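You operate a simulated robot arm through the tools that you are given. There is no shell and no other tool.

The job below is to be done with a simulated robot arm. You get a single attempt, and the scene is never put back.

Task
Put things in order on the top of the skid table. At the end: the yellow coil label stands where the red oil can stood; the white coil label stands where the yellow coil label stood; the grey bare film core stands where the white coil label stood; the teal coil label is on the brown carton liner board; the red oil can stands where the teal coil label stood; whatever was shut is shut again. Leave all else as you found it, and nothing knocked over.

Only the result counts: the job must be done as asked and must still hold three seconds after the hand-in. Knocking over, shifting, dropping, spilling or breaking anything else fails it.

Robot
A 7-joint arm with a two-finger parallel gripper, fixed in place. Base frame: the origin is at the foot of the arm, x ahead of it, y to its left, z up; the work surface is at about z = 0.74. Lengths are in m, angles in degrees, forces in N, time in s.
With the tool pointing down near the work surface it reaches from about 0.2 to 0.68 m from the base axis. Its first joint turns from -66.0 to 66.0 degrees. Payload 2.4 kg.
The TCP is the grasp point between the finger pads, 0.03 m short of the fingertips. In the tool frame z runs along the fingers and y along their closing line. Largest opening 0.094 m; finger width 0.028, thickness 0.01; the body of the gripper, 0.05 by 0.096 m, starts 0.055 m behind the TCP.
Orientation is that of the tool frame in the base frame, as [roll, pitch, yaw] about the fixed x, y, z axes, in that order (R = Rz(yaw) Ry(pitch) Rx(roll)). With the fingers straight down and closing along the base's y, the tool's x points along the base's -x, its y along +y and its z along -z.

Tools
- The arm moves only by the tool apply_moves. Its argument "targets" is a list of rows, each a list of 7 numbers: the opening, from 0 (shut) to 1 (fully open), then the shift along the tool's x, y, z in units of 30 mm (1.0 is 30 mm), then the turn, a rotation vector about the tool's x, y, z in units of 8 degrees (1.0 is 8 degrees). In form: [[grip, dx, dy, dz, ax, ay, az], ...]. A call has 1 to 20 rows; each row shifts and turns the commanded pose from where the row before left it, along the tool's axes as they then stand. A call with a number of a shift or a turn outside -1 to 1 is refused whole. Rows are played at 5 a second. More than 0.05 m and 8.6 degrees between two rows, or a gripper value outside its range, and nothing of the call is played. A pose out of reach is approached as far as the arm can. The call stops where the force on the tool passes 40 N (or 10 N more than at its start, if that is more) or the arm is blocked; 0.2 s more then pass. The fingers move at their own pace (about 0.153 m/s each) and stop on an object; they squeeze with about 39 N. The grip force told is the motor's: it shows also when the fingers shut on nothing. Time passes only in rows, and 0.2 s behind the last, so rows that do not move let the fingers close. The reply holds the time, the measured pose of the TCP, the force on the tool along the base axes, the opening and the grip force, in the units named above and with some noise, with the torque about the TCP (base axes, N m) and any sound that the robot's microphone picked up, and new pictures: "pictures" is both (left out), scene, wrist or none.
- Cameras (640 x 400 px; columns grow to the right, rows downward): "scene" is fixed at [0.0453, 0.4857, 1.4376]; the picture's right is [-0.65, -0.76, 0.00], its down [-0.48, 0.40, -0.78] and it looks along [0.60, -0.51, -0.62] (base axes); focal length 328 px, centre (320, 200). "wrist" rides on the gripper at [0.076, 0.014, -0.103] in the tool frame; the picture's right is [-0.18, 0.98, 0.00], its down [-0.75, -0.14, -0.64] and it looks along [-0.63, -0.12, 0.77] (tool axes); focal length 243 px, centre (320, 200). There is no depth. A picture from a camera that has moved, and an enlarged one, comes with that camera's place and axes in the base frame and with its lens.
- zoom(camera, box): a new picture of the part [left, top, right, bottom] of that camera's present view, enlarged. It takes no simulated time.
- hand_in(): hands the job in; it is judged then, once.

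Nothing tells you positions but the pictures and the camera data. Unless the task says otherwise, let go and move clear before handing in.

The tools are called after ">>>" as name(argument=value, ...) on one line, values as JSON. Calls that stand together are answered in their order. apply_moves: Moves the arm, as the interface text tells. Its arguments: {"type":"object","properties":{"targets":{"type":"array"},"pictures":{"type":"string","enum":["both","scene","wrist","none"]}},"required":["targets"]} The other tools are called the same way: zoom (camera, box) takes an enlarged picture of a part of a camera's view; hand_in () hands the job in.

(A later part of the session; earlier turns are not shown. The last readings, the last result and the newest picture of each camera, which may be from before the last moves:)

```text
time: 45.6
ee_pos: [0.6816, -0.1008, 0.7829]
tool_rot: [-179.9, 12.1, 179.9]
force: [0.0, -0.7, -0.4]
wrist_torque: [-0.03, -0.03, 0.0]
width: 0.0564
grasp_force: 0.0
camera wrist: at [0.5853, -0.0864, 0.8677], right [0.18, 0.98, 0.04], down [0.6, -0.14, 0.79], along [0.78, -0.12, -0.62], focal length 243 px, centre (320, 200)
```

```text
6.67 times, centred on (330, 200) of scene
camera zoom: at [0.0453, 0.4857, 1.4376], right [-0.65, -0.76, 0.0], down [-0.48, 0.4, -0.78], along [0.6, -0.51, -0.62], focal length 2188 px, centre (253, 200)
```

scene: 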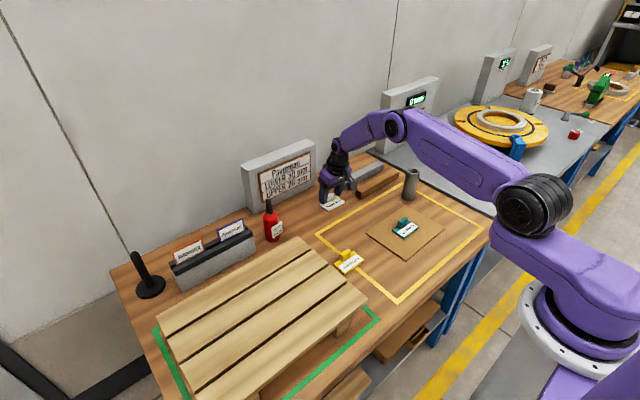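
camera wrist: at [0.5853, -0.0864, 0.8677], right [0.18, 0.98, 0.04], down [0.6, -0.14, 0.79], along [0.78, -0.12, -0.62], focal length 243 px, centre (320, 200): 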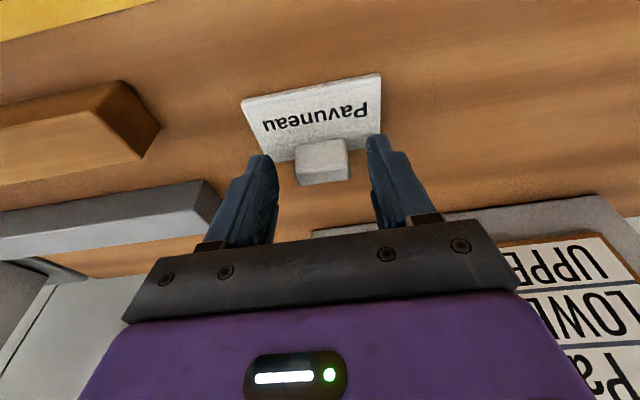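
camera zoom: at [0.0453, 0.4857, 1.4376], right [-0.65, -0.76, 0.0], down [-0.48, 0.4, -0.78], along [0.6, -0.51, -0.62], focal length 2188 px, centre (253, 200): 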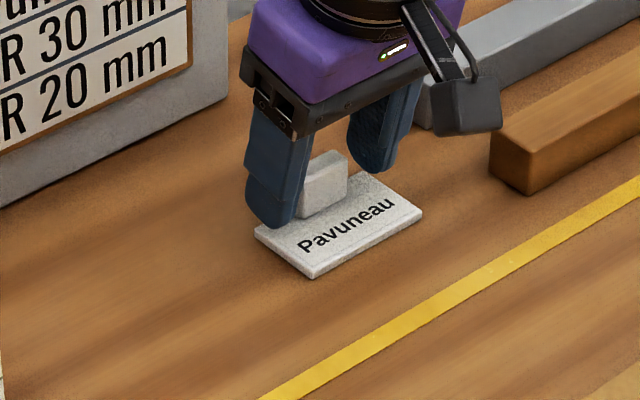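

Aligned again. I'll close, lift 9 cm, move +0.12 m in y to yellow's old spot, and come most of the way down.

>>> apply_moves(targets=[[0.0, 0, 0, 0, 0, 0, 0], [0.0, 0, 0, 0, 0, 0, 0], [0.0, 0, 0, 0, 0, 0, 0], [0, -0.104, 0, -0.489, 0, 0, 0], [0, -0.208, 0, -0.978, 0, 0, 0], [0, -0.208, 0, -0.978, 0, 0, 0], [0, -0.104, 0, -0.489, 0, 0, 0]], pictures="wrist")

>>> apply_moves(targets=[[0, 0, 0.5, 0, 0, 0, 0], [0, 0, 0.8, 0, 0, 0, 0], [0, 0, 0.8, 0, 0, 0, 0], [0, 0, 0.8, 0, 0, 0, 0], [0, 0, 0.7, 0, 0, 0, 0], [0, 0, 0.4, 0, 0, 0, 0]])

>>> zoom(camera="scene", box=[240, 160, 360, 250])

```text
time: 47.2
ee_pos: [0.6795, -0.1, 0.8742]
tool_rot: [180.0, 12.1, 179.9]
force: [0.2, -0.3, -0.5]
wrist_torque: [0.01, -0.03, 0.0]
width: 0.0307
grasp_force: 39.2
camera wrist: at [0.5837, -0.0845, 0.9582], right [0.18, 0.98, 0.04], down [0.6, -0.14, 0.79], along [0.78, -0.12, -0.62], focal length 243 px, centre (320, 200)
```

wrist: 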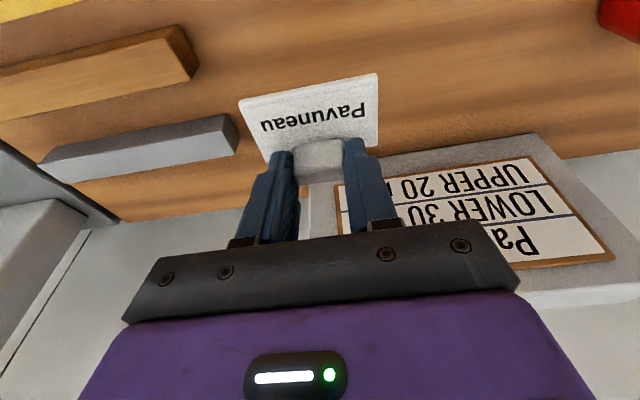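

```text
time: 48.6
ee_pos: [0.6803, 0.0204, 0.8712]
tool_rot: [-179.9, 12.1, 179.9]
force: [0.0, -0.3, -0.5]
wrist_torque: [0.01, 0.0, 0.01]
width: 0.0308
grasp_force: 39.1
camera wrist: at [0.5846, 0.035, 0.9559], right [0.18, 0.98, 0.04], down [0.6, -0.14, 0.79], along [0.78, -0.12, -0.62], focal length 243 px, centre (320, 200)
```

scene: 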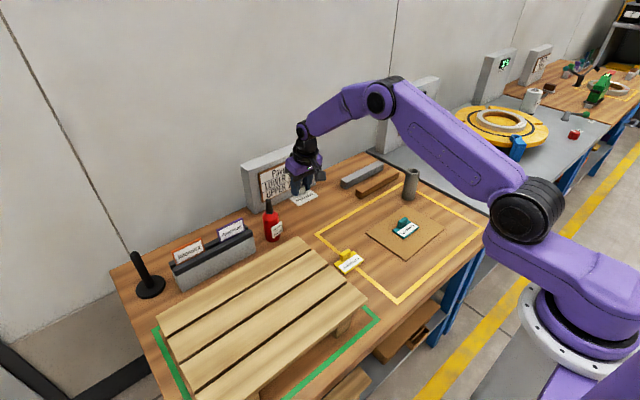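
wrist: 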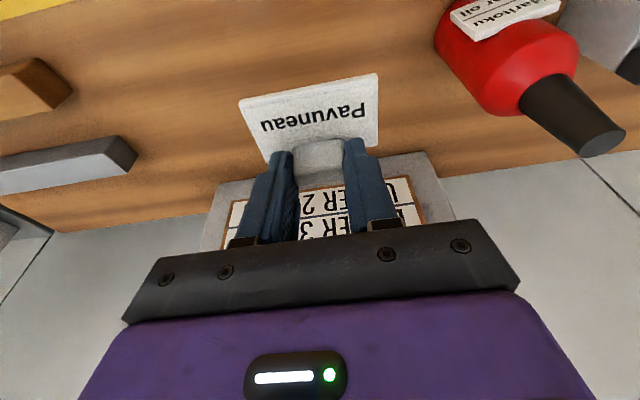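

```text
4.44 times, centred on (300, 205) of scene
camera zoom: at [0.0453, 0.4857, 1.4376], right [-0.65, -0.76, 0.0], down [-0.48, 0.4, -0.78], along [0.6, -0.51, -0.62], focal length 1458 px, centre (409, 178)
```

zoom: 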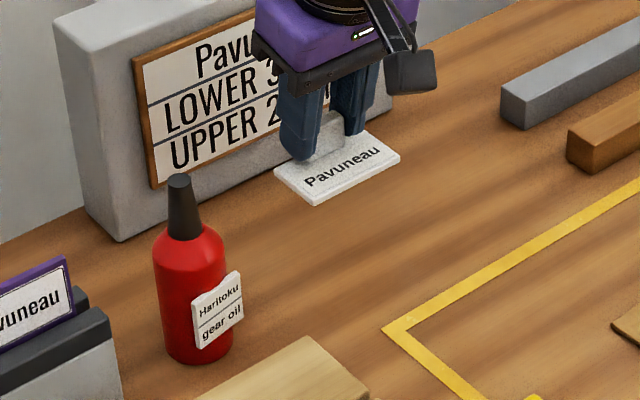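

White is over yellow's old spot. I'll lower it to about 7 mm above the table, then step down.

>>> apply_moves(targets=[[0, 0.17, 0, 0.8, 0, 0, 0], [0, 0.17, 0, 0.8, 0, 0, 0], [0, 0.17, 0, 0.8, 0, 0, 0], [0, 0.065, 0, 0.306, 0, 0, 0]], pictures="wrist")

>>> apply_moves(targets=[[0, 0.021, 0, 0.098, 0, 0, 0]], pictures="none")

>>> apply_moves(targets=[[0, 0.0104, 0, 0.049, 0, 0, 0]], pictures="none")

```text
time: 49.6
ee_pos: [0.6813, 0.0201, 0.7894]
tool_rot: [-179.8, 12.0, 179.9]
force: [-0.1, 0.2, 0.3]
wrist_torque: [-0.03, 0.01, -0.01]
width: 0.0307
grasp_force: 39.2
camera wrist: at [0.5854, 0.0355, 0.8739], right [0.18, 0.98, 0.04], down [0.6, -0.14, 0.79], along [0.78, -0.12, -0.62], focal length 243 px, centre (320, 200)
```

wrist: 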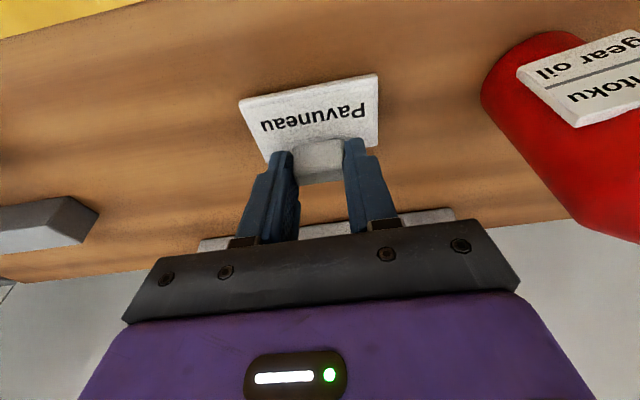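

```text
time: 50.0
ee_pos: [0.6814, 0.0209, 0.7864]
tool_rot: [-179.9, 12.1, 180.0]
force: [0.3, -0.4, -0.1]
wrist_torque: [-0.03, -0.03, 0.0]
width: 0.0308
grasp_force: 38.3
```

```text
time: 50.4
ee_pos: [0.6806, 0.0196, 0.7853]
tool_rot: [-179.9, 12.1, 179.8]
force: [0.2, -0.2, -0.5]
wrist_torque: [-0.01, 0.03, -0.04]
width: 0.0308
grasp_force: 39.2
```

>>> apply_moves(targets=[[0, 0.0104, 0, 0.049, 0, 0, 0]], pictures="none")

>>> apply_moves(targets=[[0, 0.007, 0, 0.033, 0, 0, 0]], pictures="none")

>>> apply_moves(targets=[[0, 0.007, 0, 0.033, 0, 0, 0]], pictures="none")

```text
time: 50.8
ee_pos: [0.6811, 0.0201, 0.7838]
tool_rot: [-179.9, 12.1, 179.8]
force: [-0.3, -0.1, -0.6]
wrist_torque: [-0.02, -0.03, 0.01]
width: 0.0307
grasp_force: 38.6
```

```text
time: 51.2
ee_pos: [0.6817, 0.0213, 0.783]
tool_rot: [-179.8, 12.1, 180.0]
force: [0.3, -0.7, 0.9]
wrist_torque: [0.06, -0.01, 0.08]
width: 0.0307
grasp_force: 39.1
```

```text
time: 51.6
ee_pos: [0.6801, 0.02, 0.783]
tool_rot: [180.0, 12.3, 179.8]
force: [-3.5, 0.2, 9.9]
wrist_torque: [0.05, 0.28, -0.01]
width: 0.0305
grasp_force: 39.1
```

Contact is made (about 10 N). I'll back off half a millimetre, release and rise.

>>> apply_moves(targets=[[0, -0.0035, 0, -0.0165, 0, 0, 0], [0.6, 0, 0, 0, 0, 0, 0], [0.6, 0, 0, 0, 0, 0, 0], [0.6, -0.104, 0, -0.489, 0, 0, 0], [0.6, -0.208, 0, -0.978, 0, 0, 0], [0.6, -0.208, 0, -0.978, 0, 0, 0], [0.6, -0.208, 0, -0.978, 0, 0, 0], [0.6, -0.208, 0, -0.978, 0, 0, 0], [0.6, -0.208, 0, -0.978, 0, 0, 0]])

>>> zoom(camera="wrist", box=[200, 0, 520, 200])

>>> zoom(camera="scene", box=[240, 170, 360, 250])

>>> zoom(camera="scene", box=[380, 150, 450, 220])

```text
time: 53.6
ee_pos: [0.6791, 0.02, 0.9454]
tool_rot: [-179.9, 12.1, 179.9]
force: [-0.8, -0.5, -0.5]
wrist_torque: [-0.04, 0.0, -0.02]
width: 0.0565
grasp_force: 0.1
camera wrist: at [0.5841, 0.0348, 1.0307], right [0.18, 0.98, 0.04], down [0.6, -0.14, 0.79], along [0.78, -0.12, -0.62], focal length 243 px, centre (320, 200)
```

scene: 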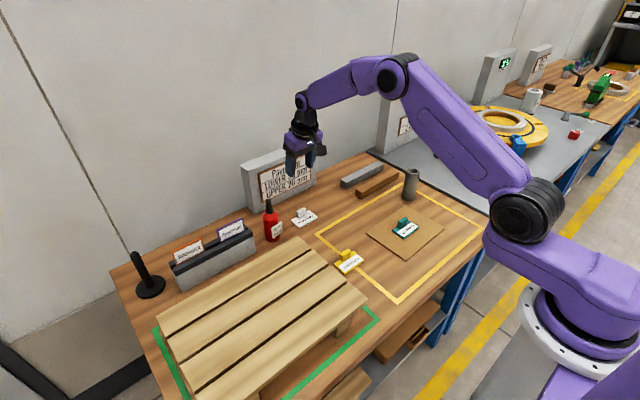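
wrist: 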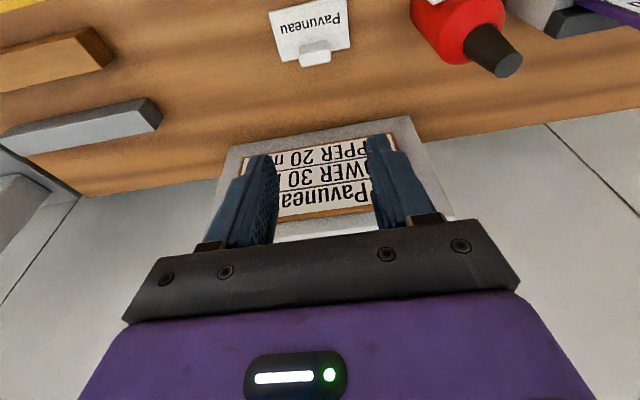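

```text
2.00 times, centred on (360, 100) of wrist
camera zoom: at [0.5841, 0.0348, 1.0307], right [0.18, 0.98, 0.04], down [0.6, -0.14, 0.79], along [0.78, -0.12, -0.62], focal length 485 px, centre (240, 400)
```

zoom: 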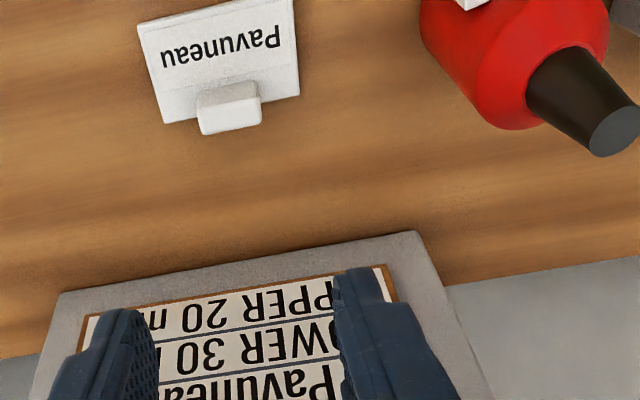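

```text
5.00 times, centred on (300, 210) of scene
camera zoom: at [0.0453, 0.4857, 1.4376], right [-0.65, -0.76, 0.0], down [-0.48, 0.4, -0.78], along [0.6, -0.51, -0.62], focal length 1641 px, centre (420, 150)
```

zoom: 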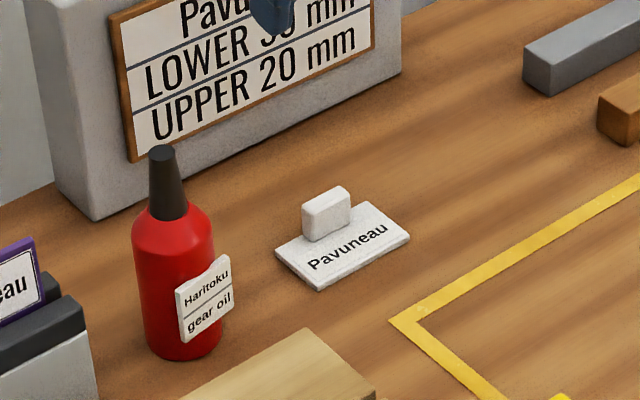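

```text
5.71 times, centred on (415, 185) of scene
camera zoom: at [0.0453, 0.4857, 1.4376], right [-0.65, -0.76, 0.0], down [-0.48, 0.4, -0.78], along [0.6, -0.51, -0.62], focal length 1875 px, centre (-223, 286)
```

zoom: 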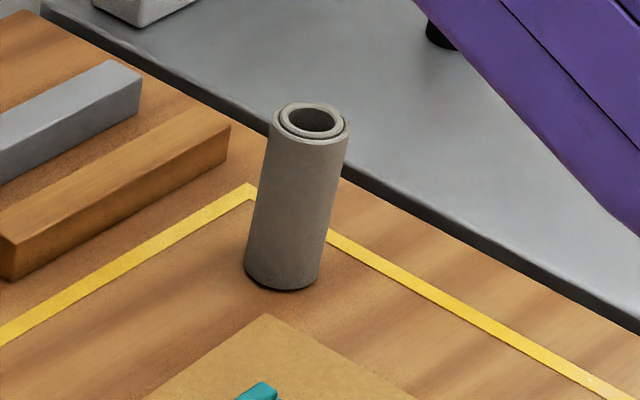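

White landed exactly where yellow was. The last move is the grey core, estimated at (0.527, -0.325) and 0.109 tall, so I'll yaw -12° and go to a viewing position near it.

>>> apply_moves(targets=[[0.75, 0, 0, 0, 0.156, 0, 0.7335], [0.75, 0, 0, 0, 0.156, 0, 0.7335], [0.75, 0.2917, -0.973, -0.09, 0, 0, 0], [0.75, 0.2917, -0.973, -0.09, 0, 0, 0], [0.75, 0.2917, -0.973, -0.09, 0, 0, 0], [0.75, 0.2917, -0.973, -0.09, 0, 0, 0], [0.75, 0.2917, -0.973, -0.09, 0, 0, 0], [0.75, 0.2917, -0.973, -0.09, 0, 0, 0], [0.75, 0.2917, -0.973, -0.09, 0, 0, 0], [0.75, 0.2917, -0.973, -0.09, 0, 0, 0], [0.75, 0.2917, -0.973, -0.09, 0, 0, 0], [0.75, 0.2917, -0.973, -0.09, 0, 0, 0], [0.75, 0.2917, -0.973, -0.09, 0, 0, 0], [0.75, 0.2917, -0.973, -0.09, 0, 0, 0]])

>>> zoom(camera="wrist", box=[200, 20, 440, 220])

>>> zoom(camera="scene", box=[360, 130, 460, 220])

```text
time: 56.6
ee_pos: [0.5006, -0.2992, 0.9562]
tool_rot: [-180.0, 12.1, 168.0]
force: [-0.5, 0.1, -0.5]
wrist_torque: [0.0, 0.04, 0.0]
width: 0.0706
grasp_force: 0.1
camera wrist: at [0.4092, -0.2645, 1.0403], right [0.38, 0.92, 0.04], down [0.56, -0.26, 0.79], along [0.74, -0.28, -0.62], focal length 243 px, centre (320, 200)
```

scene: 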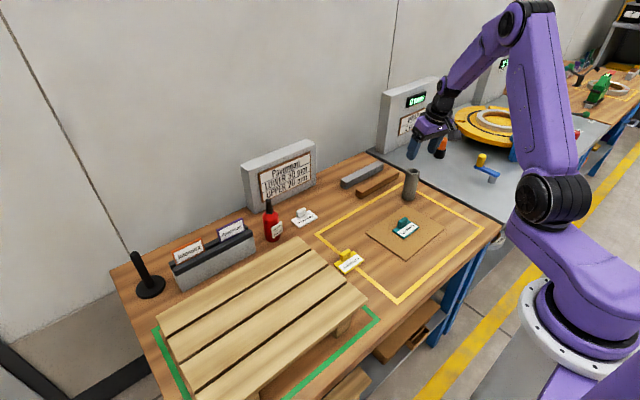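
wrist: 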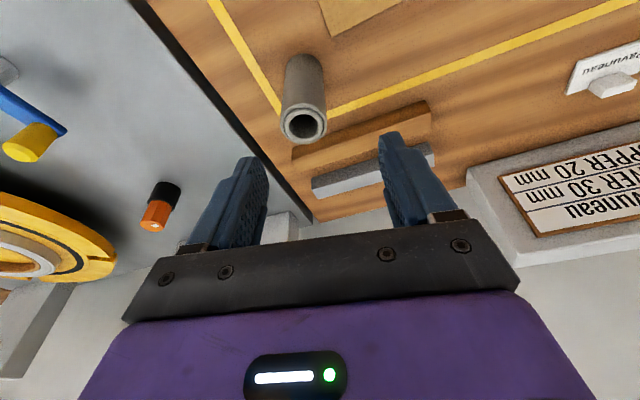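

```text
2.00 times, centred on (320, 120) of wrist
camera zoom: at [0.4092, -0.2645, 1.0403], right [0.38, 0.92, 0.04], down [0.56, -0.26, 0.79], along [0.74, -0.28, -0.62], focal length 485 px, centre (320, 360)
```

zoom: 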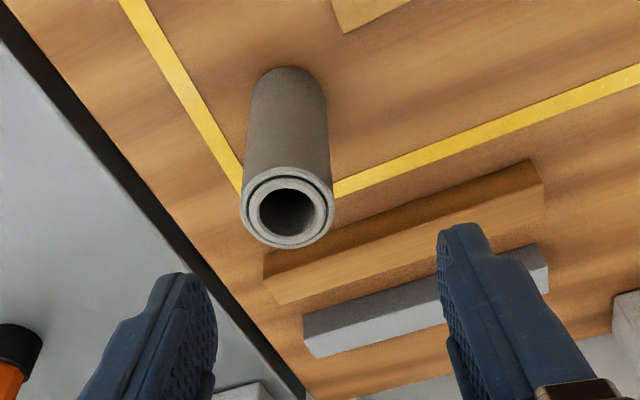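

```text
4.44 times, centred on (410, 175) of scene
camera zoom: at [0.0453, 0.4857, 1.4376], right [-0.65, -0.76, 0.0], down [-0.48, 0.4, -0.78], along [0.6, -0.51, -0.62], focal length 1458 px, centre (-80, 311)
```

zoom: 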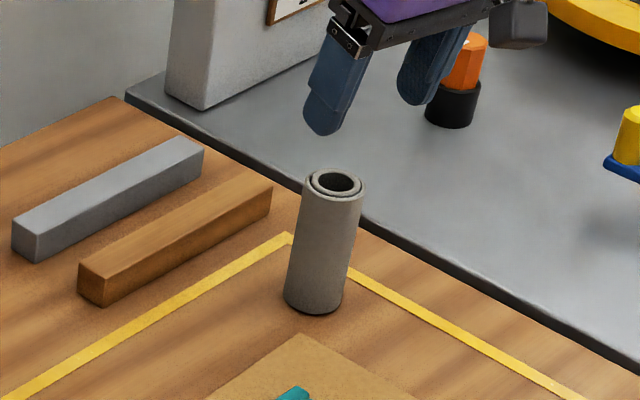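

Both views together put the core's top at (0.527, -0.321, 0.848). I'll line up above it and check before going down.

>>> apply_moves(targets=[[0.75, -0.197, -0.19, 0.678, 0, 0, 0], [0.75, -0.197, -0.19, 0.678, 0, 0, 0], [0.75, -0.197, -0.19, 0.678, 0, 0, 0]])

>>> zoom(camera="wrist", box=[200, 20, 440, 220])

>>> zoom(camera="scene", box=[360, 130, 460, 220])

```text
time: 57.4
ee_pos: [0.5267, -0.3228, 0.9002]
tool_rot: [-180.0, 12.1, 167.9]
force: [0.1, 0.3, 0.2]
wrist_torque: [-0.04, -0.04, -0.01]
width: 0.0703
grasp_force: 0.0
camera wrist: at [0.4355, -0.2881, 0.9853], right [0.38, 0.92, 0.04], down [0.56, -0.26, 0.79], along [0.74, -0.28, -0.62], focal length 243 px, centre (320, 200)
```

scene: 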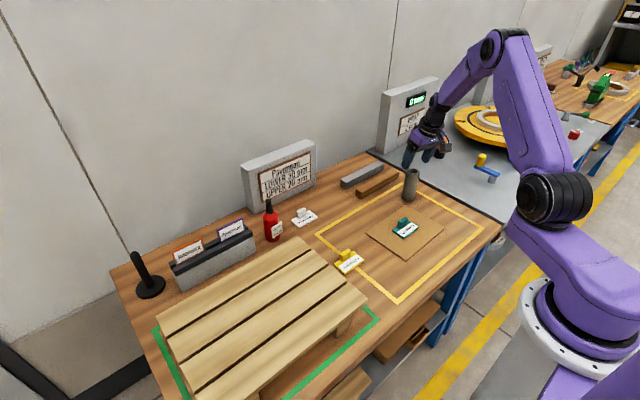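
wrist: 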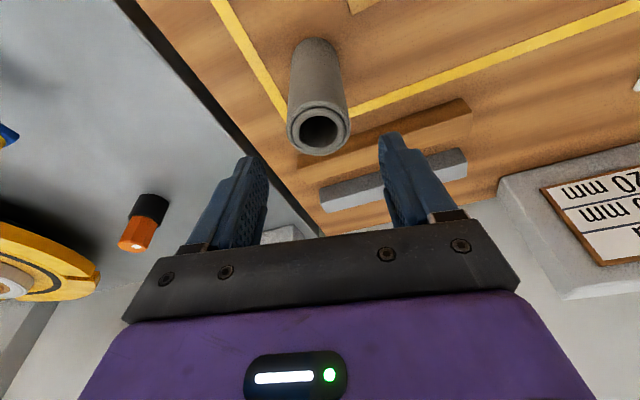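

```text
2.00 times, centred on (320, 120) of wrist
camera zoom: at [0.4355, -0.2881, 0.9853], right [0.38, 0.92, 0.04], down [0.56, -0.26, 0.79], along [0.74, -0.28, -0.62], focal length 485 px, centre (320, 360)
```

zoom: 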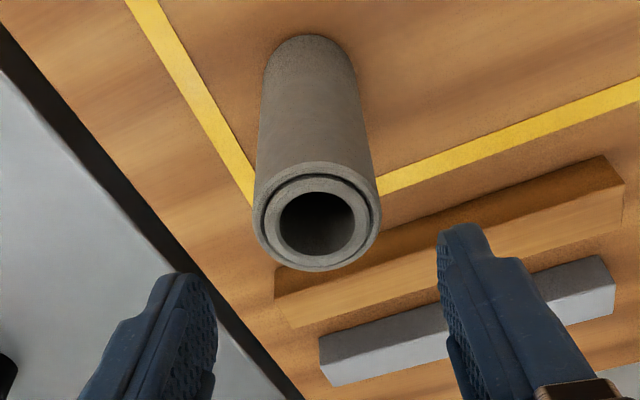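

```text
4.44 times, centred on (410, 175) of scene
camera zoom: at [0.0453, 0.4857, 1.4376], right [-0.65, -0.76, 0.0], down [-0.48, 0.4, -0.78], along [0.6, -0.51, -0.62], focal length 1458 px, centre (-80, 311)
```

zoom: 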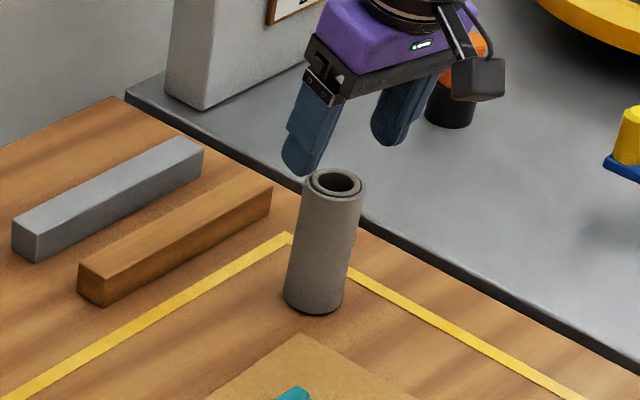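

The core is centred between the fingers within about 1 mm. I'll go down around it to z 0.806.

>>> apply_moves(targets=[[0.75, 0.18, 0.02, 0.846, 0, 0, 0], [0.75, 0.18, 0, 0.846, 0, 0, 0], [0.75, 0.18, 0, 0.846, 0, 0, 0], [0.75, 0.0575, 0, 0.27, 0, 0, 0], [0.75, 0.0575, 0, 0.27, 0, 0, 0]])

>>> zoom(camera="wrist", box=[200, 40, 440, 240])

>>> zoom(camera="scene", box=[360, 130, 460, 220])

```text
time: 58.6
ee_pos: [0.5266, -0.3217, 0.8062]
tool_rot: [-179.9, 12.2, 167.9]
force: [0.0, 0.1, 0.3]
wrist_torque: [0.02, -0.03, -0.03]
width: 0.0705
grasp_force: 0.0
camera wrist: at [0.435, -0.2874, 0.8905], right [0.38, 0.92, 0.04], down [0.56, -0.26, 0.79], along [0.74, -0.28, -0.62], focal length 243 px, centre (320, 200)
```

scene: 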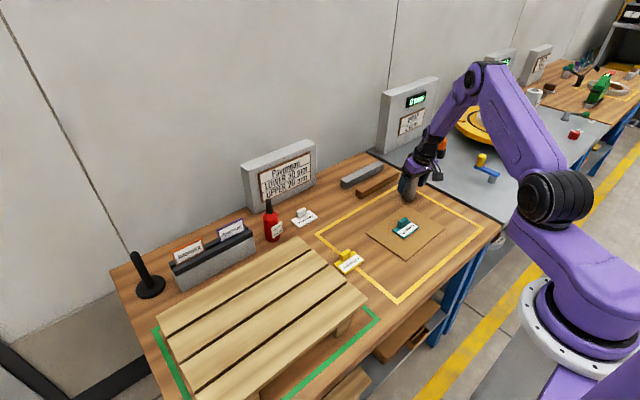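
wrist: 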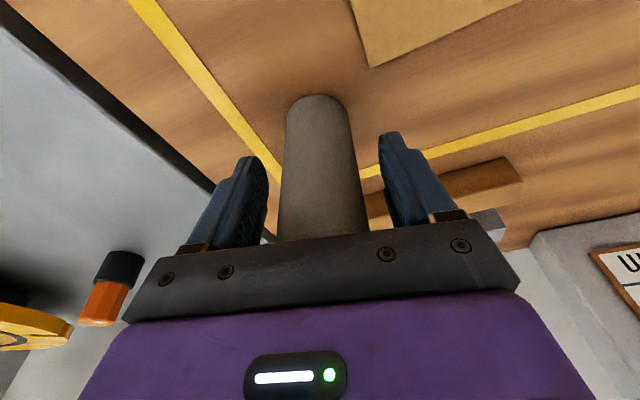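

```text
2.00 times, centred on (320, 140) of wrist
camera zoom: at [0.435, -0.2874, 0.8905], right [0.38, 0.92, 0.04], down [0.56, -0.26, 0.79], along [0.74, -0.28, -0.62], focal length 485 px, centre (320, 320)
```

zoom: 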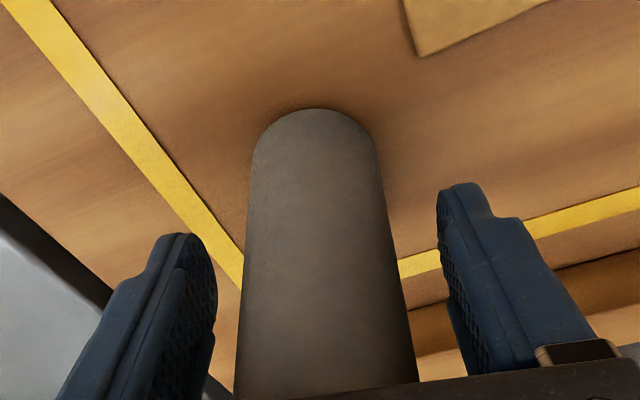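

```text
4.44 times, centred on (410, 175) of scene
camera zoom: at [0.0453, 0.4857, 1.4376], right [-0.65, -0.76, 0.0], down [-0.48, 0.4, -0.78], along [0.6, -0.51, -0.62], focal length 1458 px, centre (-80, 311)
```

zoom: 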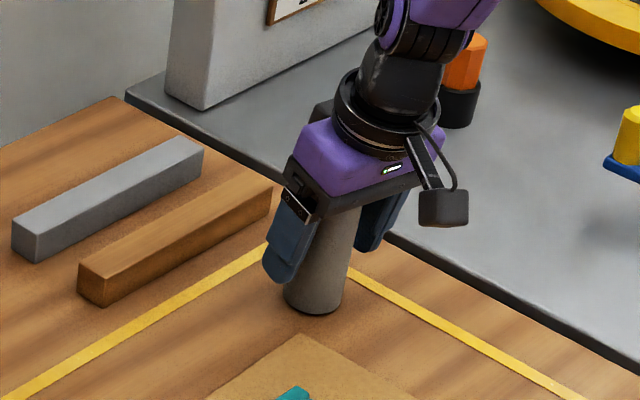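

The core sits between the fingers but about 1.5 mm off centre. I'll shift by that much, close, and try a small lift.

>>> apply_moves(targets=[[0.75, 0, -0.045, 0, 0, 0, 0], [0.75, 0, 0, 0, 0, 0, 0], [0.0, 0, 0, 0, 0, 0, 0], [0.0, 0, 0, 0, 0, 0, 0], [0.0, 0, 0, 0, 0, 0, 0]], pictures="none")

>>> apply_moves(targets=[[0, -0.0208, 0, -0.0978, 0, 0, 0], [0, -0.0208, 0, -0.0978, 0, 0, 0]])

>>> zoom(camera="scene", box=[360, 130, 460, 220])

>>> zoom(camera="wrist", box=[200, 40, 440, 240])

```text
time: 59.8
ee_pos: [0.5265, -0.3242, 0.8061]
tool_rot: [-179.9, 12.1, 167.9]
force: [-1.2, 0.1, 0.7]
wrist_torque: [0.0, -0.01, 0.0]
width: 0.0467
grasp_force: 38.8
```

```text
time: 60.4
ee_pos: [0.5261, -0.3233, 0.8119]
tool_rot: [-180.0, 12.1, 167.9]
force: [-0.8, -0.3, 0.2]
wrist_torque: [-0.02, -0.02, 0.02]
width: 0.0468
grasp_force: 38.9
camera wrist: at [0.4344, -0.2888, 0.8969], right [0.38, 0.92, 0.04], down [0.56, -0.26, 0.79], along [0.74, -0.28, -0.62], focal length 243 px, centre (320, 200)
```

scene: 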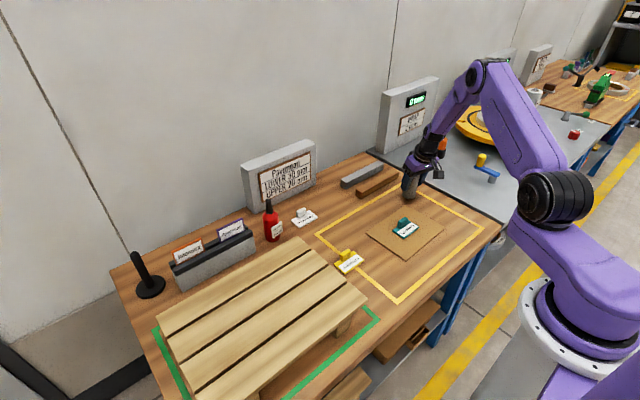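
wrist: 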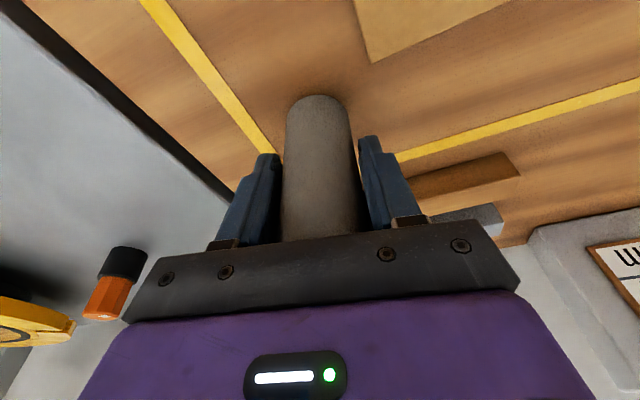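

```text
4.44 times, centred on (410, 175) of scene
camera zoom: at [0.0453, 0.4857, 1.4376], right [-0.65, -0.76, 0.0], down [-0.48, 0.4, -0.78], along [0.6, -0.51, -0.62], focal length 1458 px, centre (-80, 311)
```

zoom: 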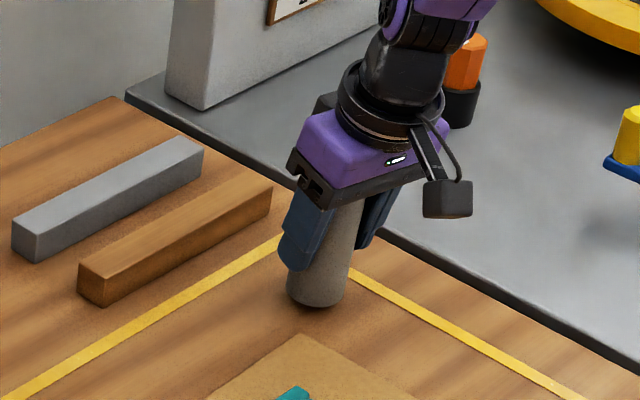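

```text
2.00 times, centred on (320, 140) of wrist
camera zoom: at [0.4344, -0.2888, 0.8969], right [0.38, 0.92, 0.04], down [0.56, -0.26, 0.79], along [0.74, -0.28, -0.62], focal length 485 px, centre (320, 320)
```

zoom: 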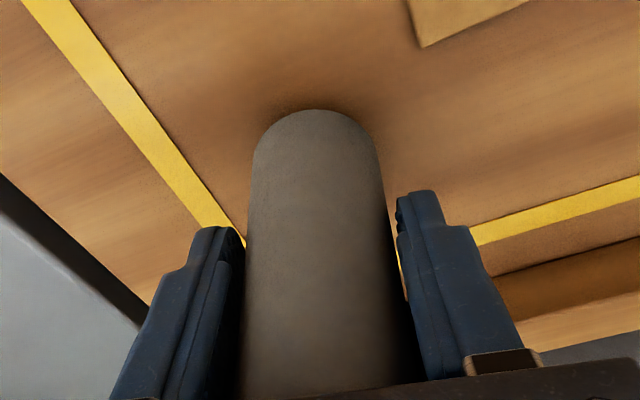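

The core is held and lifted clear (it is light, diameter 0.047). I'll raise it about 10 cm and carry it over white's old spot at (0.670, -0.099).

>>> apply_moves(targets=[[0, -0.104, 0, -0.489, 0, 0, 0], [0, -0.208, 0, -0.978, 0, 0, 0], [0, -0.208, 0, -0.978, 0, 0, 0], [0, -0.208, 0, -0.978, 0, 0, 0]], pictures="wrist")

>>> apply_moves(targets=[[0, -0.165, 0.46, 0.035, 0, 0, 0], [0, -0.33, 0.921, 0.07, 0, 0, 0], [0, -0.33, 0.921, 0.07, 0, 0, 0], [0, -0.33, 0.921, 0.07, 0, 0, 0], [0, -0.33, 0.921, 0.07, 0, 0, 0], [0, -0.33, 0.921, 0.07, 0, 0, 0], [0, -0.33, 0.921, 0.07, 0, 0, 0], [0, -0.33, 0.921, 0.07, 0, 0, 0], [0, -0.33, 0.921, 0.07, 0, 0, 0], [0, -0.165, 0.46, 0.035, 0, 0, 0]])

>>> zoom(camera="scene", box=[280, 130, 400, 230])

```text
time: 61.4
ee_pos: [0.5242, -0.3247, 0.918]
tool_rot: [-180.0, 12.1, 167.9]
force: [-0.1, -0.2, -0.5]
wrist_torque: [0.0, 0.0, -0.02]
width: 0.0469
grasp_force: 39.2
camera wrist: at [0.4332, -0.29, 1.003], right [0.38, 0.92, 0.04], down [0.56, -0.26, 0.79], along [0.74, -0.28, -0.62], focal length 243 px, centre (320, 200)
```

wrist: 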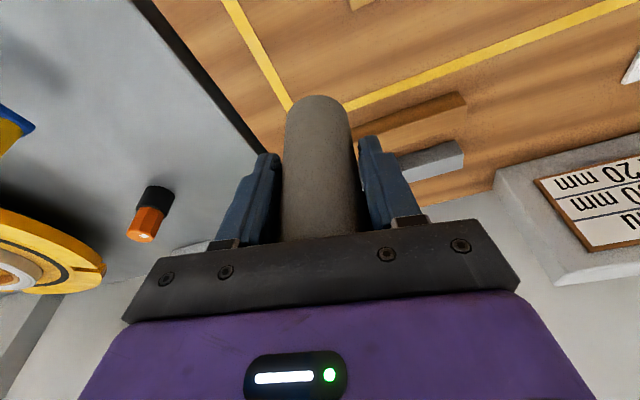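

```text
time: 63.6
ee_pos: [0.6652, -0.0982, 0.9161]
tool_rot: [180.0, 12.1, 167.9]
force: [-0.9, -0.1, -0.8]
wrist_torque: [0.0, 0.0, -0.02]
width: 0.0468
grasp_force: 39.0
camera wrist: at [0.5746, -0.063, 1.0014], right [0.38, 0.92, 0.04], down [0.56, -0.26, 0.79], along [0.74, -0.28, -0.62], focal length 243 px, centre (320, 200)
```

scene: 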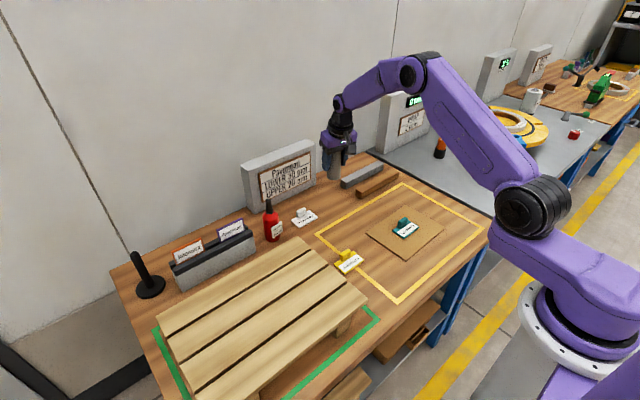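
wrist: 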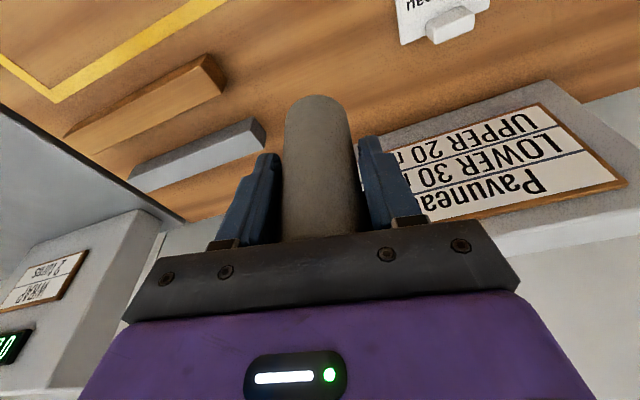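

```text
4.00 times, centred on (340, 180) of scene
camera zoom: at [0.0453, 0.4857, 1.4376], right [-0.65, -0.76, 0.0], down [-0.48, 0.4, -0.78], along [0.6, -0.51, -0.62], focal length 1313 px, centre (240, 280)
```

zoom: 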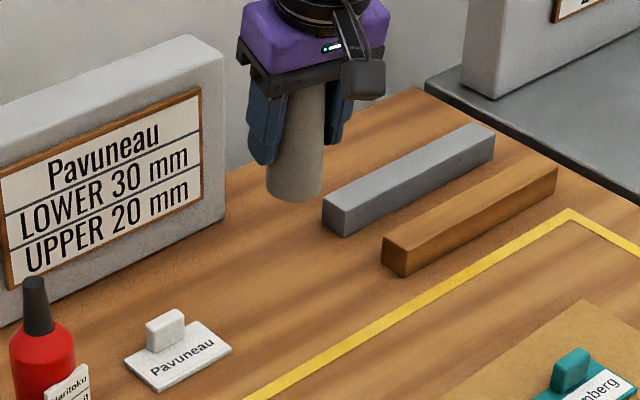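

The core is over white's old spot. I'll lower it to about 1 cm above the table and check its position in the scene view.

>>> apply_moves(targets=[[0, 0.208, 0, 0.978, 0, 0, 0], [0, 0.208, 0, 0.978, 0, 0, 0], [0, 0.208, 0, 0.978, 0, 0, 0], [0, 0.083, 0, 0.391, 0, 0, 0]])

>>> zoom(camera="scene", box=[280, 150, 400, 230])

>>> zoom(camera="wrist", box=[200, 40, 440, 240])

```text
time: 64.6
ee_pos: [0.6666, -0.0983, 0.8133]
tool_rot: [180.0, 12.1, 168.0]
force: [-0.4, -1.0, 0.0]
wrist_torque: [0.03, 0.02, 0.01]
width: 0.047
grasp_force: 39.4
camera wrist: at [0.5754, -0.0644, 0.8988], right [0.38, 0.92, 0.04], down [0.56, -0.26, 0.79], along [0.74, -0.28, -0.62], focal length 243 px, centre (320, 200)
```

scene: 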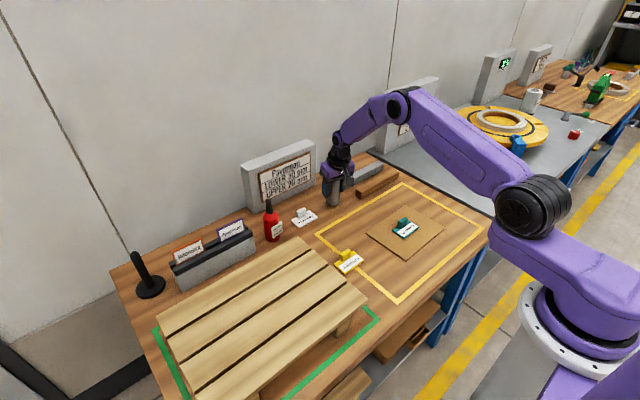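
wrist: 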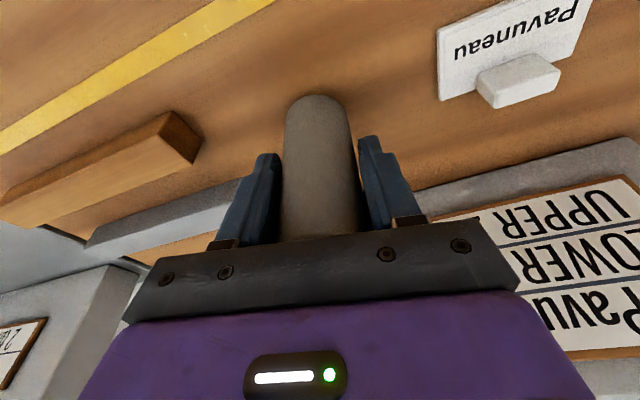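

```text
5.00 times, centred on (340, 190) of scene
camera zoom: at [0.0453, 0.4857, 1.4376], right [-0.65, -0.76, 0.0], down [-0.48, 0.4, -0.78], along [0.6, -0.51, -0.62], focal length 1641 px, centre (220, 250)
```

zoom: 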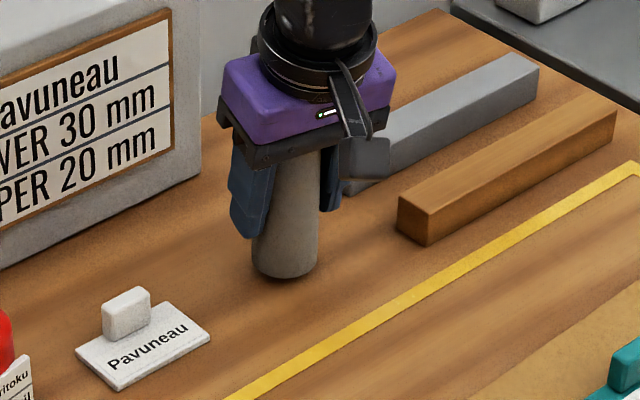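

```text
2.00 times, centred on (320, 140) of wrist
camera zoom: at [0.5754, -0.0644, 0.8988], right [0.38, 0.92, 0.04], down [0.56, -0.26, 0.79], along [0.74, -0.28, -0.62], focal length 485 px, centre (320, 320)
```

zoom: 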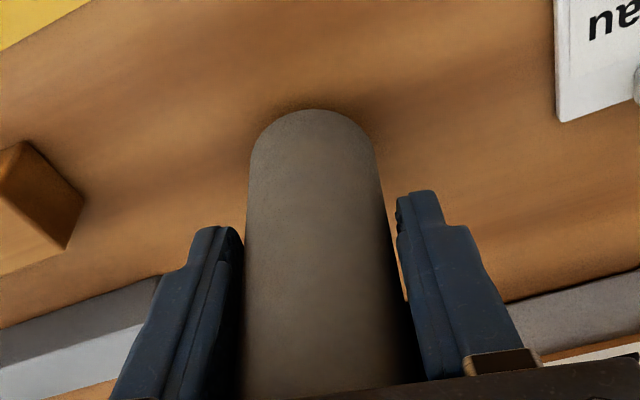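

The core lines up with white's old spot within a few millimetres. I'll lower it in small steps until contact.

>>> apply_moves(targets=[[0, 0.028, 0.03, 0.13, 0, 0, 0]], pictures="none")

>>> apply_moves(targets=[[0, 0.0104, 0, 0.049, 0, 0, 0]], pictures="none")

>>> apply_moves(targets=[[0, 0.007, 0, 0.033, 0, 0, 0]], pictures="none")

>>> apply_moves(targets=[[0, 0.007, 0, 0.033, 0, 0, 0]], pictures="none")

```text
time: 65.0
ee_pos: [0.6664, -0.0991, 0.8101]
tool_rot: [180.0, 12.2, 167.9]
force: [-0.3, -0.4, -1.0]
wrist_torque: [-0.01, 0.01, 0.03]
width: 0.0467
grasp_force: 39.1
```

```text
time: 65.4
ee_pos: [0.6673, -0.0977, 0.8094]
tool_rot: [-180.0, 12.1, 167.8]
force: [-0.4, 0.5, -0.7]
wrist_torque: [0.03, 0.0, -0.03]
width: 0.0466
grasp_force: 39.0
```

```text
time: 65.8
ee_pos: [0.667, -0.0983, 0.8085]
tool_rot: [179.9, 12.1, 167.9]
force: [-0.2, -0.1, -0.1]
wrist_torque: [0.0, 0.01, -0.03]
width: 0.0468
grasp_force: 39.0
```

```text
time: 66.2
ee_pos: [0.6683, -0.0972, 0.8066]
tool_rot: [180.0, 12.1, 167.9]
force: [0.8, -0.6, -0.2]
wrist_torque: [-0.03, 0.01, 0.06]
width: 0.0468
grasp_force: 39.6
```

No contact yet. I'll keep stepping 1 mm at a time.

>>> apply_moves(targets=[[0, 0.007, 0, 0.033, 0, 0, 0]], pictures="none")

>>> apply_moves(targets=[[0, 0.005, 0, 0.0235, 0, 0, 0]], pictures="none")

>>> zoom(camera="scene", box=[300, 170, 380, 230])

```text
time: 66.6
ee_pos: [0.6668, -0.0979, 0.806]
tool_rot: [-180.0, 12.2, 167.8]
force: [-0.5, 0.2, 0.4]
wrist_torque: [-0.02, 0.02, 0.01]
width: 0.0467
grasp_force: 38.6
```

```text
time: 67.0
ee_pos: [0.6672, -0.0989, 0.8056]
tool_rot: [180.0, 12.1, 167.8]
force: [0.2, 0.2, 0.4]
wrist_torque: [0.01, 0.05, 0.0]
width: 0.0467
grasp_force: 38.7
```

```text
6.67 times, centred on (340, 200) of scene
camera zoom: at [0.0453, 0.4857, 1.4376], right [-0.65, -0.76, 0.0], down [-0.48, 0.4, -0.78], along [0.6, -0.51, -0.62], focal length 2188 px, centre (187, 200)
```

zoom: 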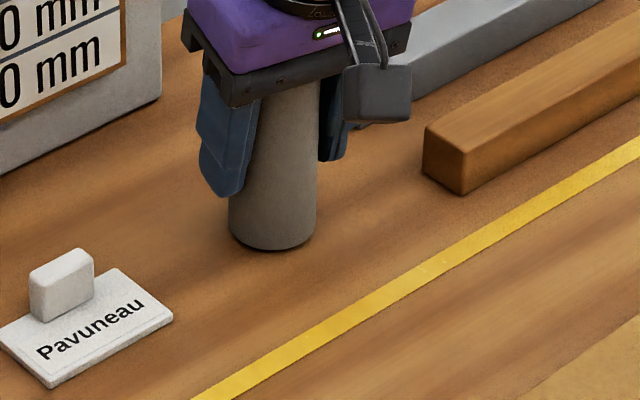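

>>> apply_moves(targets=[[0, 0.005, 0, 0.0235, 0, 0, 0]], pictures="none")

>>> apply_moves(targets=[[0, 0.005, 0, 0.0235, 0, 0, 0]], pictures="none")

```text
time: 67.4
ee_pos: [0.6677, -0.0989, 0.8063]
tool_rot: [180.0, 12.1, 167.9]
force: [-5.4, 0.4, 11.2]
wrist_torque: [0.2, 0.2, 0.06]
width: 0.0467
grasp_force: 39.2
```

```text
time: 67.8
ee_pos: [0.6669, -0.0988, 0.8058]
tool_rot: [180.0, 12.3, 167.9]
force: [-7.0, 0.5, 17.7]
wrist_torque: [0.27, 0.26, 0.07]
width: 0.0469
grasp_force: 38.7
```

The core rests on the table. I'll ease off 1 mm, open, and check before rising.

>>> apply_moves(targets=[[0, -0.0065, 0, -0.031, 0, 0, 0], [0.6, 0, 0, 0, 0, 0, 0], [0.75, 0, 0, 0, 0, 0, 0], [0.75, 0, 0, 0, 0, 0, 0]])

>>> zoom(camera="scene", box=[300, 170, 380, 230])

>>> zoom(camera="wrist", box=[200, 40, 440, 240])

```text
time: 68.8
ee_pos: [0.6675, -0.0987, 0.8055]
tool_rot: [180.0, 12.1, 167.9]
force: [-0.7, -0.3, 0.6]
wrist_torque: [0.02, 0.0, 0.02]
width: 0.0703
grasp_force: 0.1
camera wrist: at [0.5759, -0.0641, 0.8901], right [0.38, 0.92, 0.04], down [0.56, -0.26, 0.79], along [0.74, -0.28, -0.62], focal length 243 px, centre (320, 200)
```

scene: 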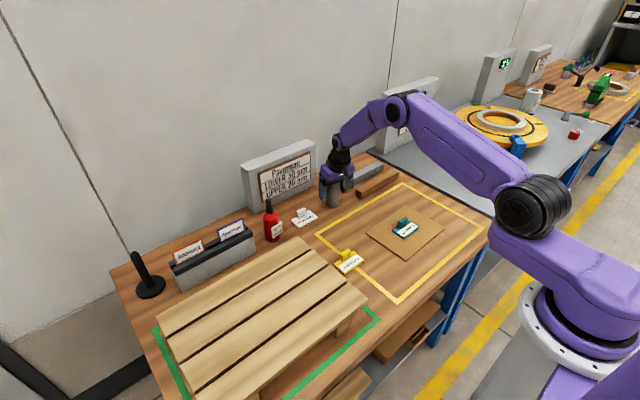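
wrist: 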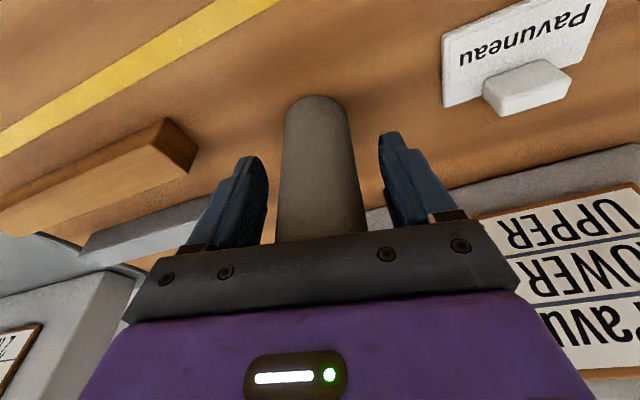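

```text
6.67 times, centred on (340, 200) of scene
camera zoom: at [0.0453, 0.4857, 1.4376], right [-0.65, -0.76, 0.0], down [-0.48, 0.4, -0.78], along [0.6, -0.51, -0.62], focal length 2188 px, centre (187, 200)
```

zoom: 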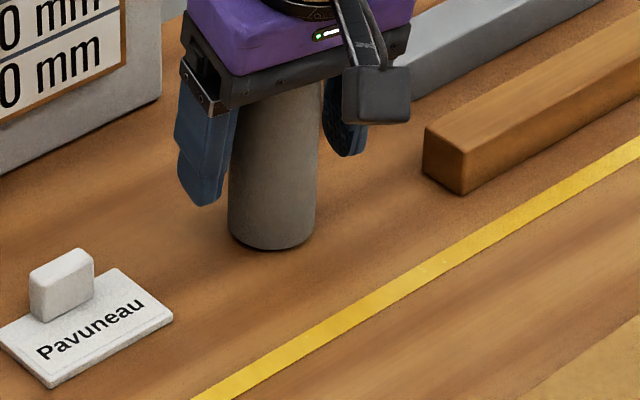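

```text
2.00 times, centred on (320, 140) of wrist
camera zoom: at [0.5759, -0.0641, 0.8901], right [0.38, 0.92, 0.04], down [0.56, -0.26, 0.79], along [0.74, -0.28, -0.62], focal length 485 px, centre (320, 320)
```

zoom: 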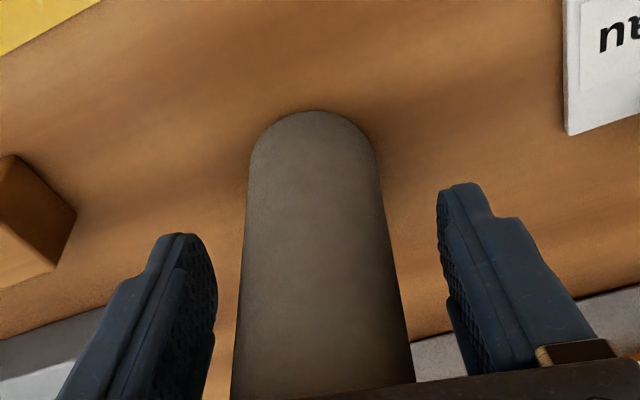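

The core stands free between the open fingers. I'll rise straight up and then draw back toward the start pose, clear of everything.

>>> apply_moves(targets=[[0.75, -0.104, 0, -0.489, 0, 0, 0], [0.75, -0.208, 0, -0.978, 0, 0, 0], [0.75, -0.208, 0, -0.978, 0, 0, 0], [0.75, -0.208, 0, -0.978, 0, 0, 0], [0.75, -0.208, 0, -0.978, 0, 0, 0], [0.75, -0.208, 0, -0.978, 0, 0, 0]])

>>> zoom(camera="scene", box=[240, 150, 400, 250])

>>> zoom(camera="wrist", box=[200, 0, 440, 150])

```text
time: 70.2
ee_pos: [0.6661, -0.0981, 0.9729]
tool_rot: [-180.0, 12.1, 167.9]
force: [-0.2, 1.1, -0.3]
wrist_torque: [0.01, 0.03, 0.02]
width: 0.0709
grasp_force: 0.0
camera wrist: at [0.5751, -0.0634, 1.057], right [0.38, 0.92, 0.04], down [0.56, -0.26, 0.79], along [0.74, -0.28, -0.62], focal length 243 px, centre (320, 200)
```

scene: 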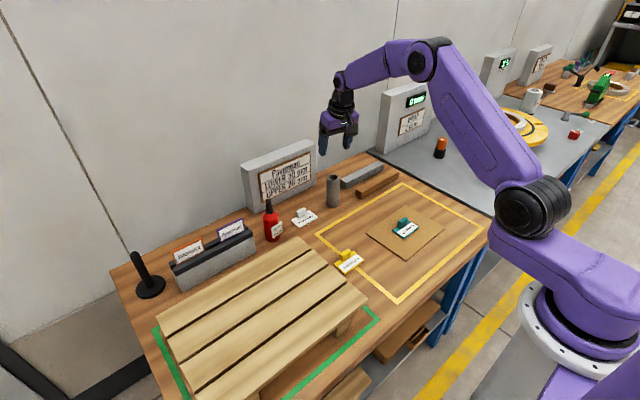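
wrist: 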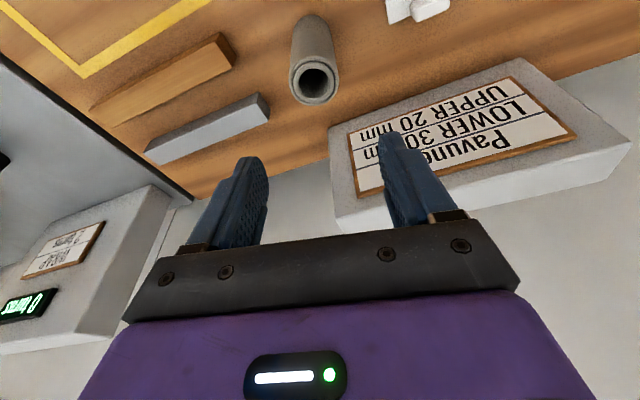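

```text
4.00 times, centred on (320, 200) of scene
camera zoom: at [0.0453, 0.4857, 1.4376], right [-0.65, -0.76, 0.0], down [-0.48, 0.4, -0.78], along [0.6, -0.51, -0.62], focal length 1313 px, centre (320, 200)
```

zoom: 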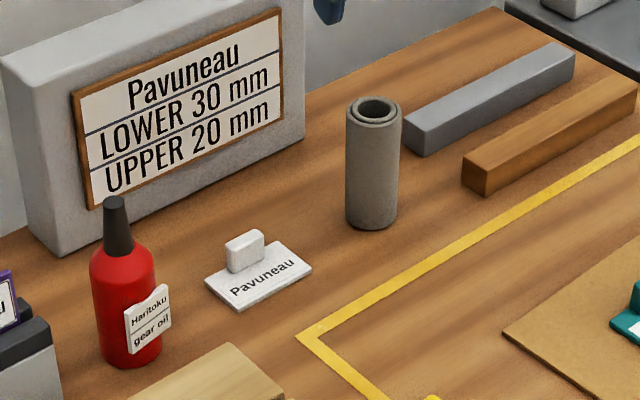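

```text
2.67 times, centred on (320, 75) of wrist
camera zoom: at [0.5751, -0.0634, 1.057], right [0.38, 0.92, 0.04], down [0.56, -0.26, 0.79], along [0.74, -0.28, -0.62], focal length 647 px, centre (320, 533)
```

zoom: 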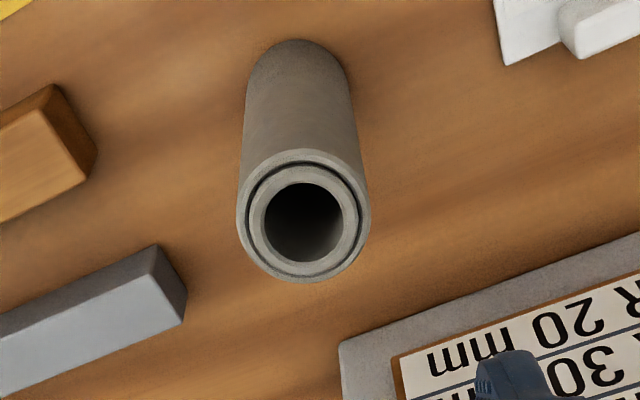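

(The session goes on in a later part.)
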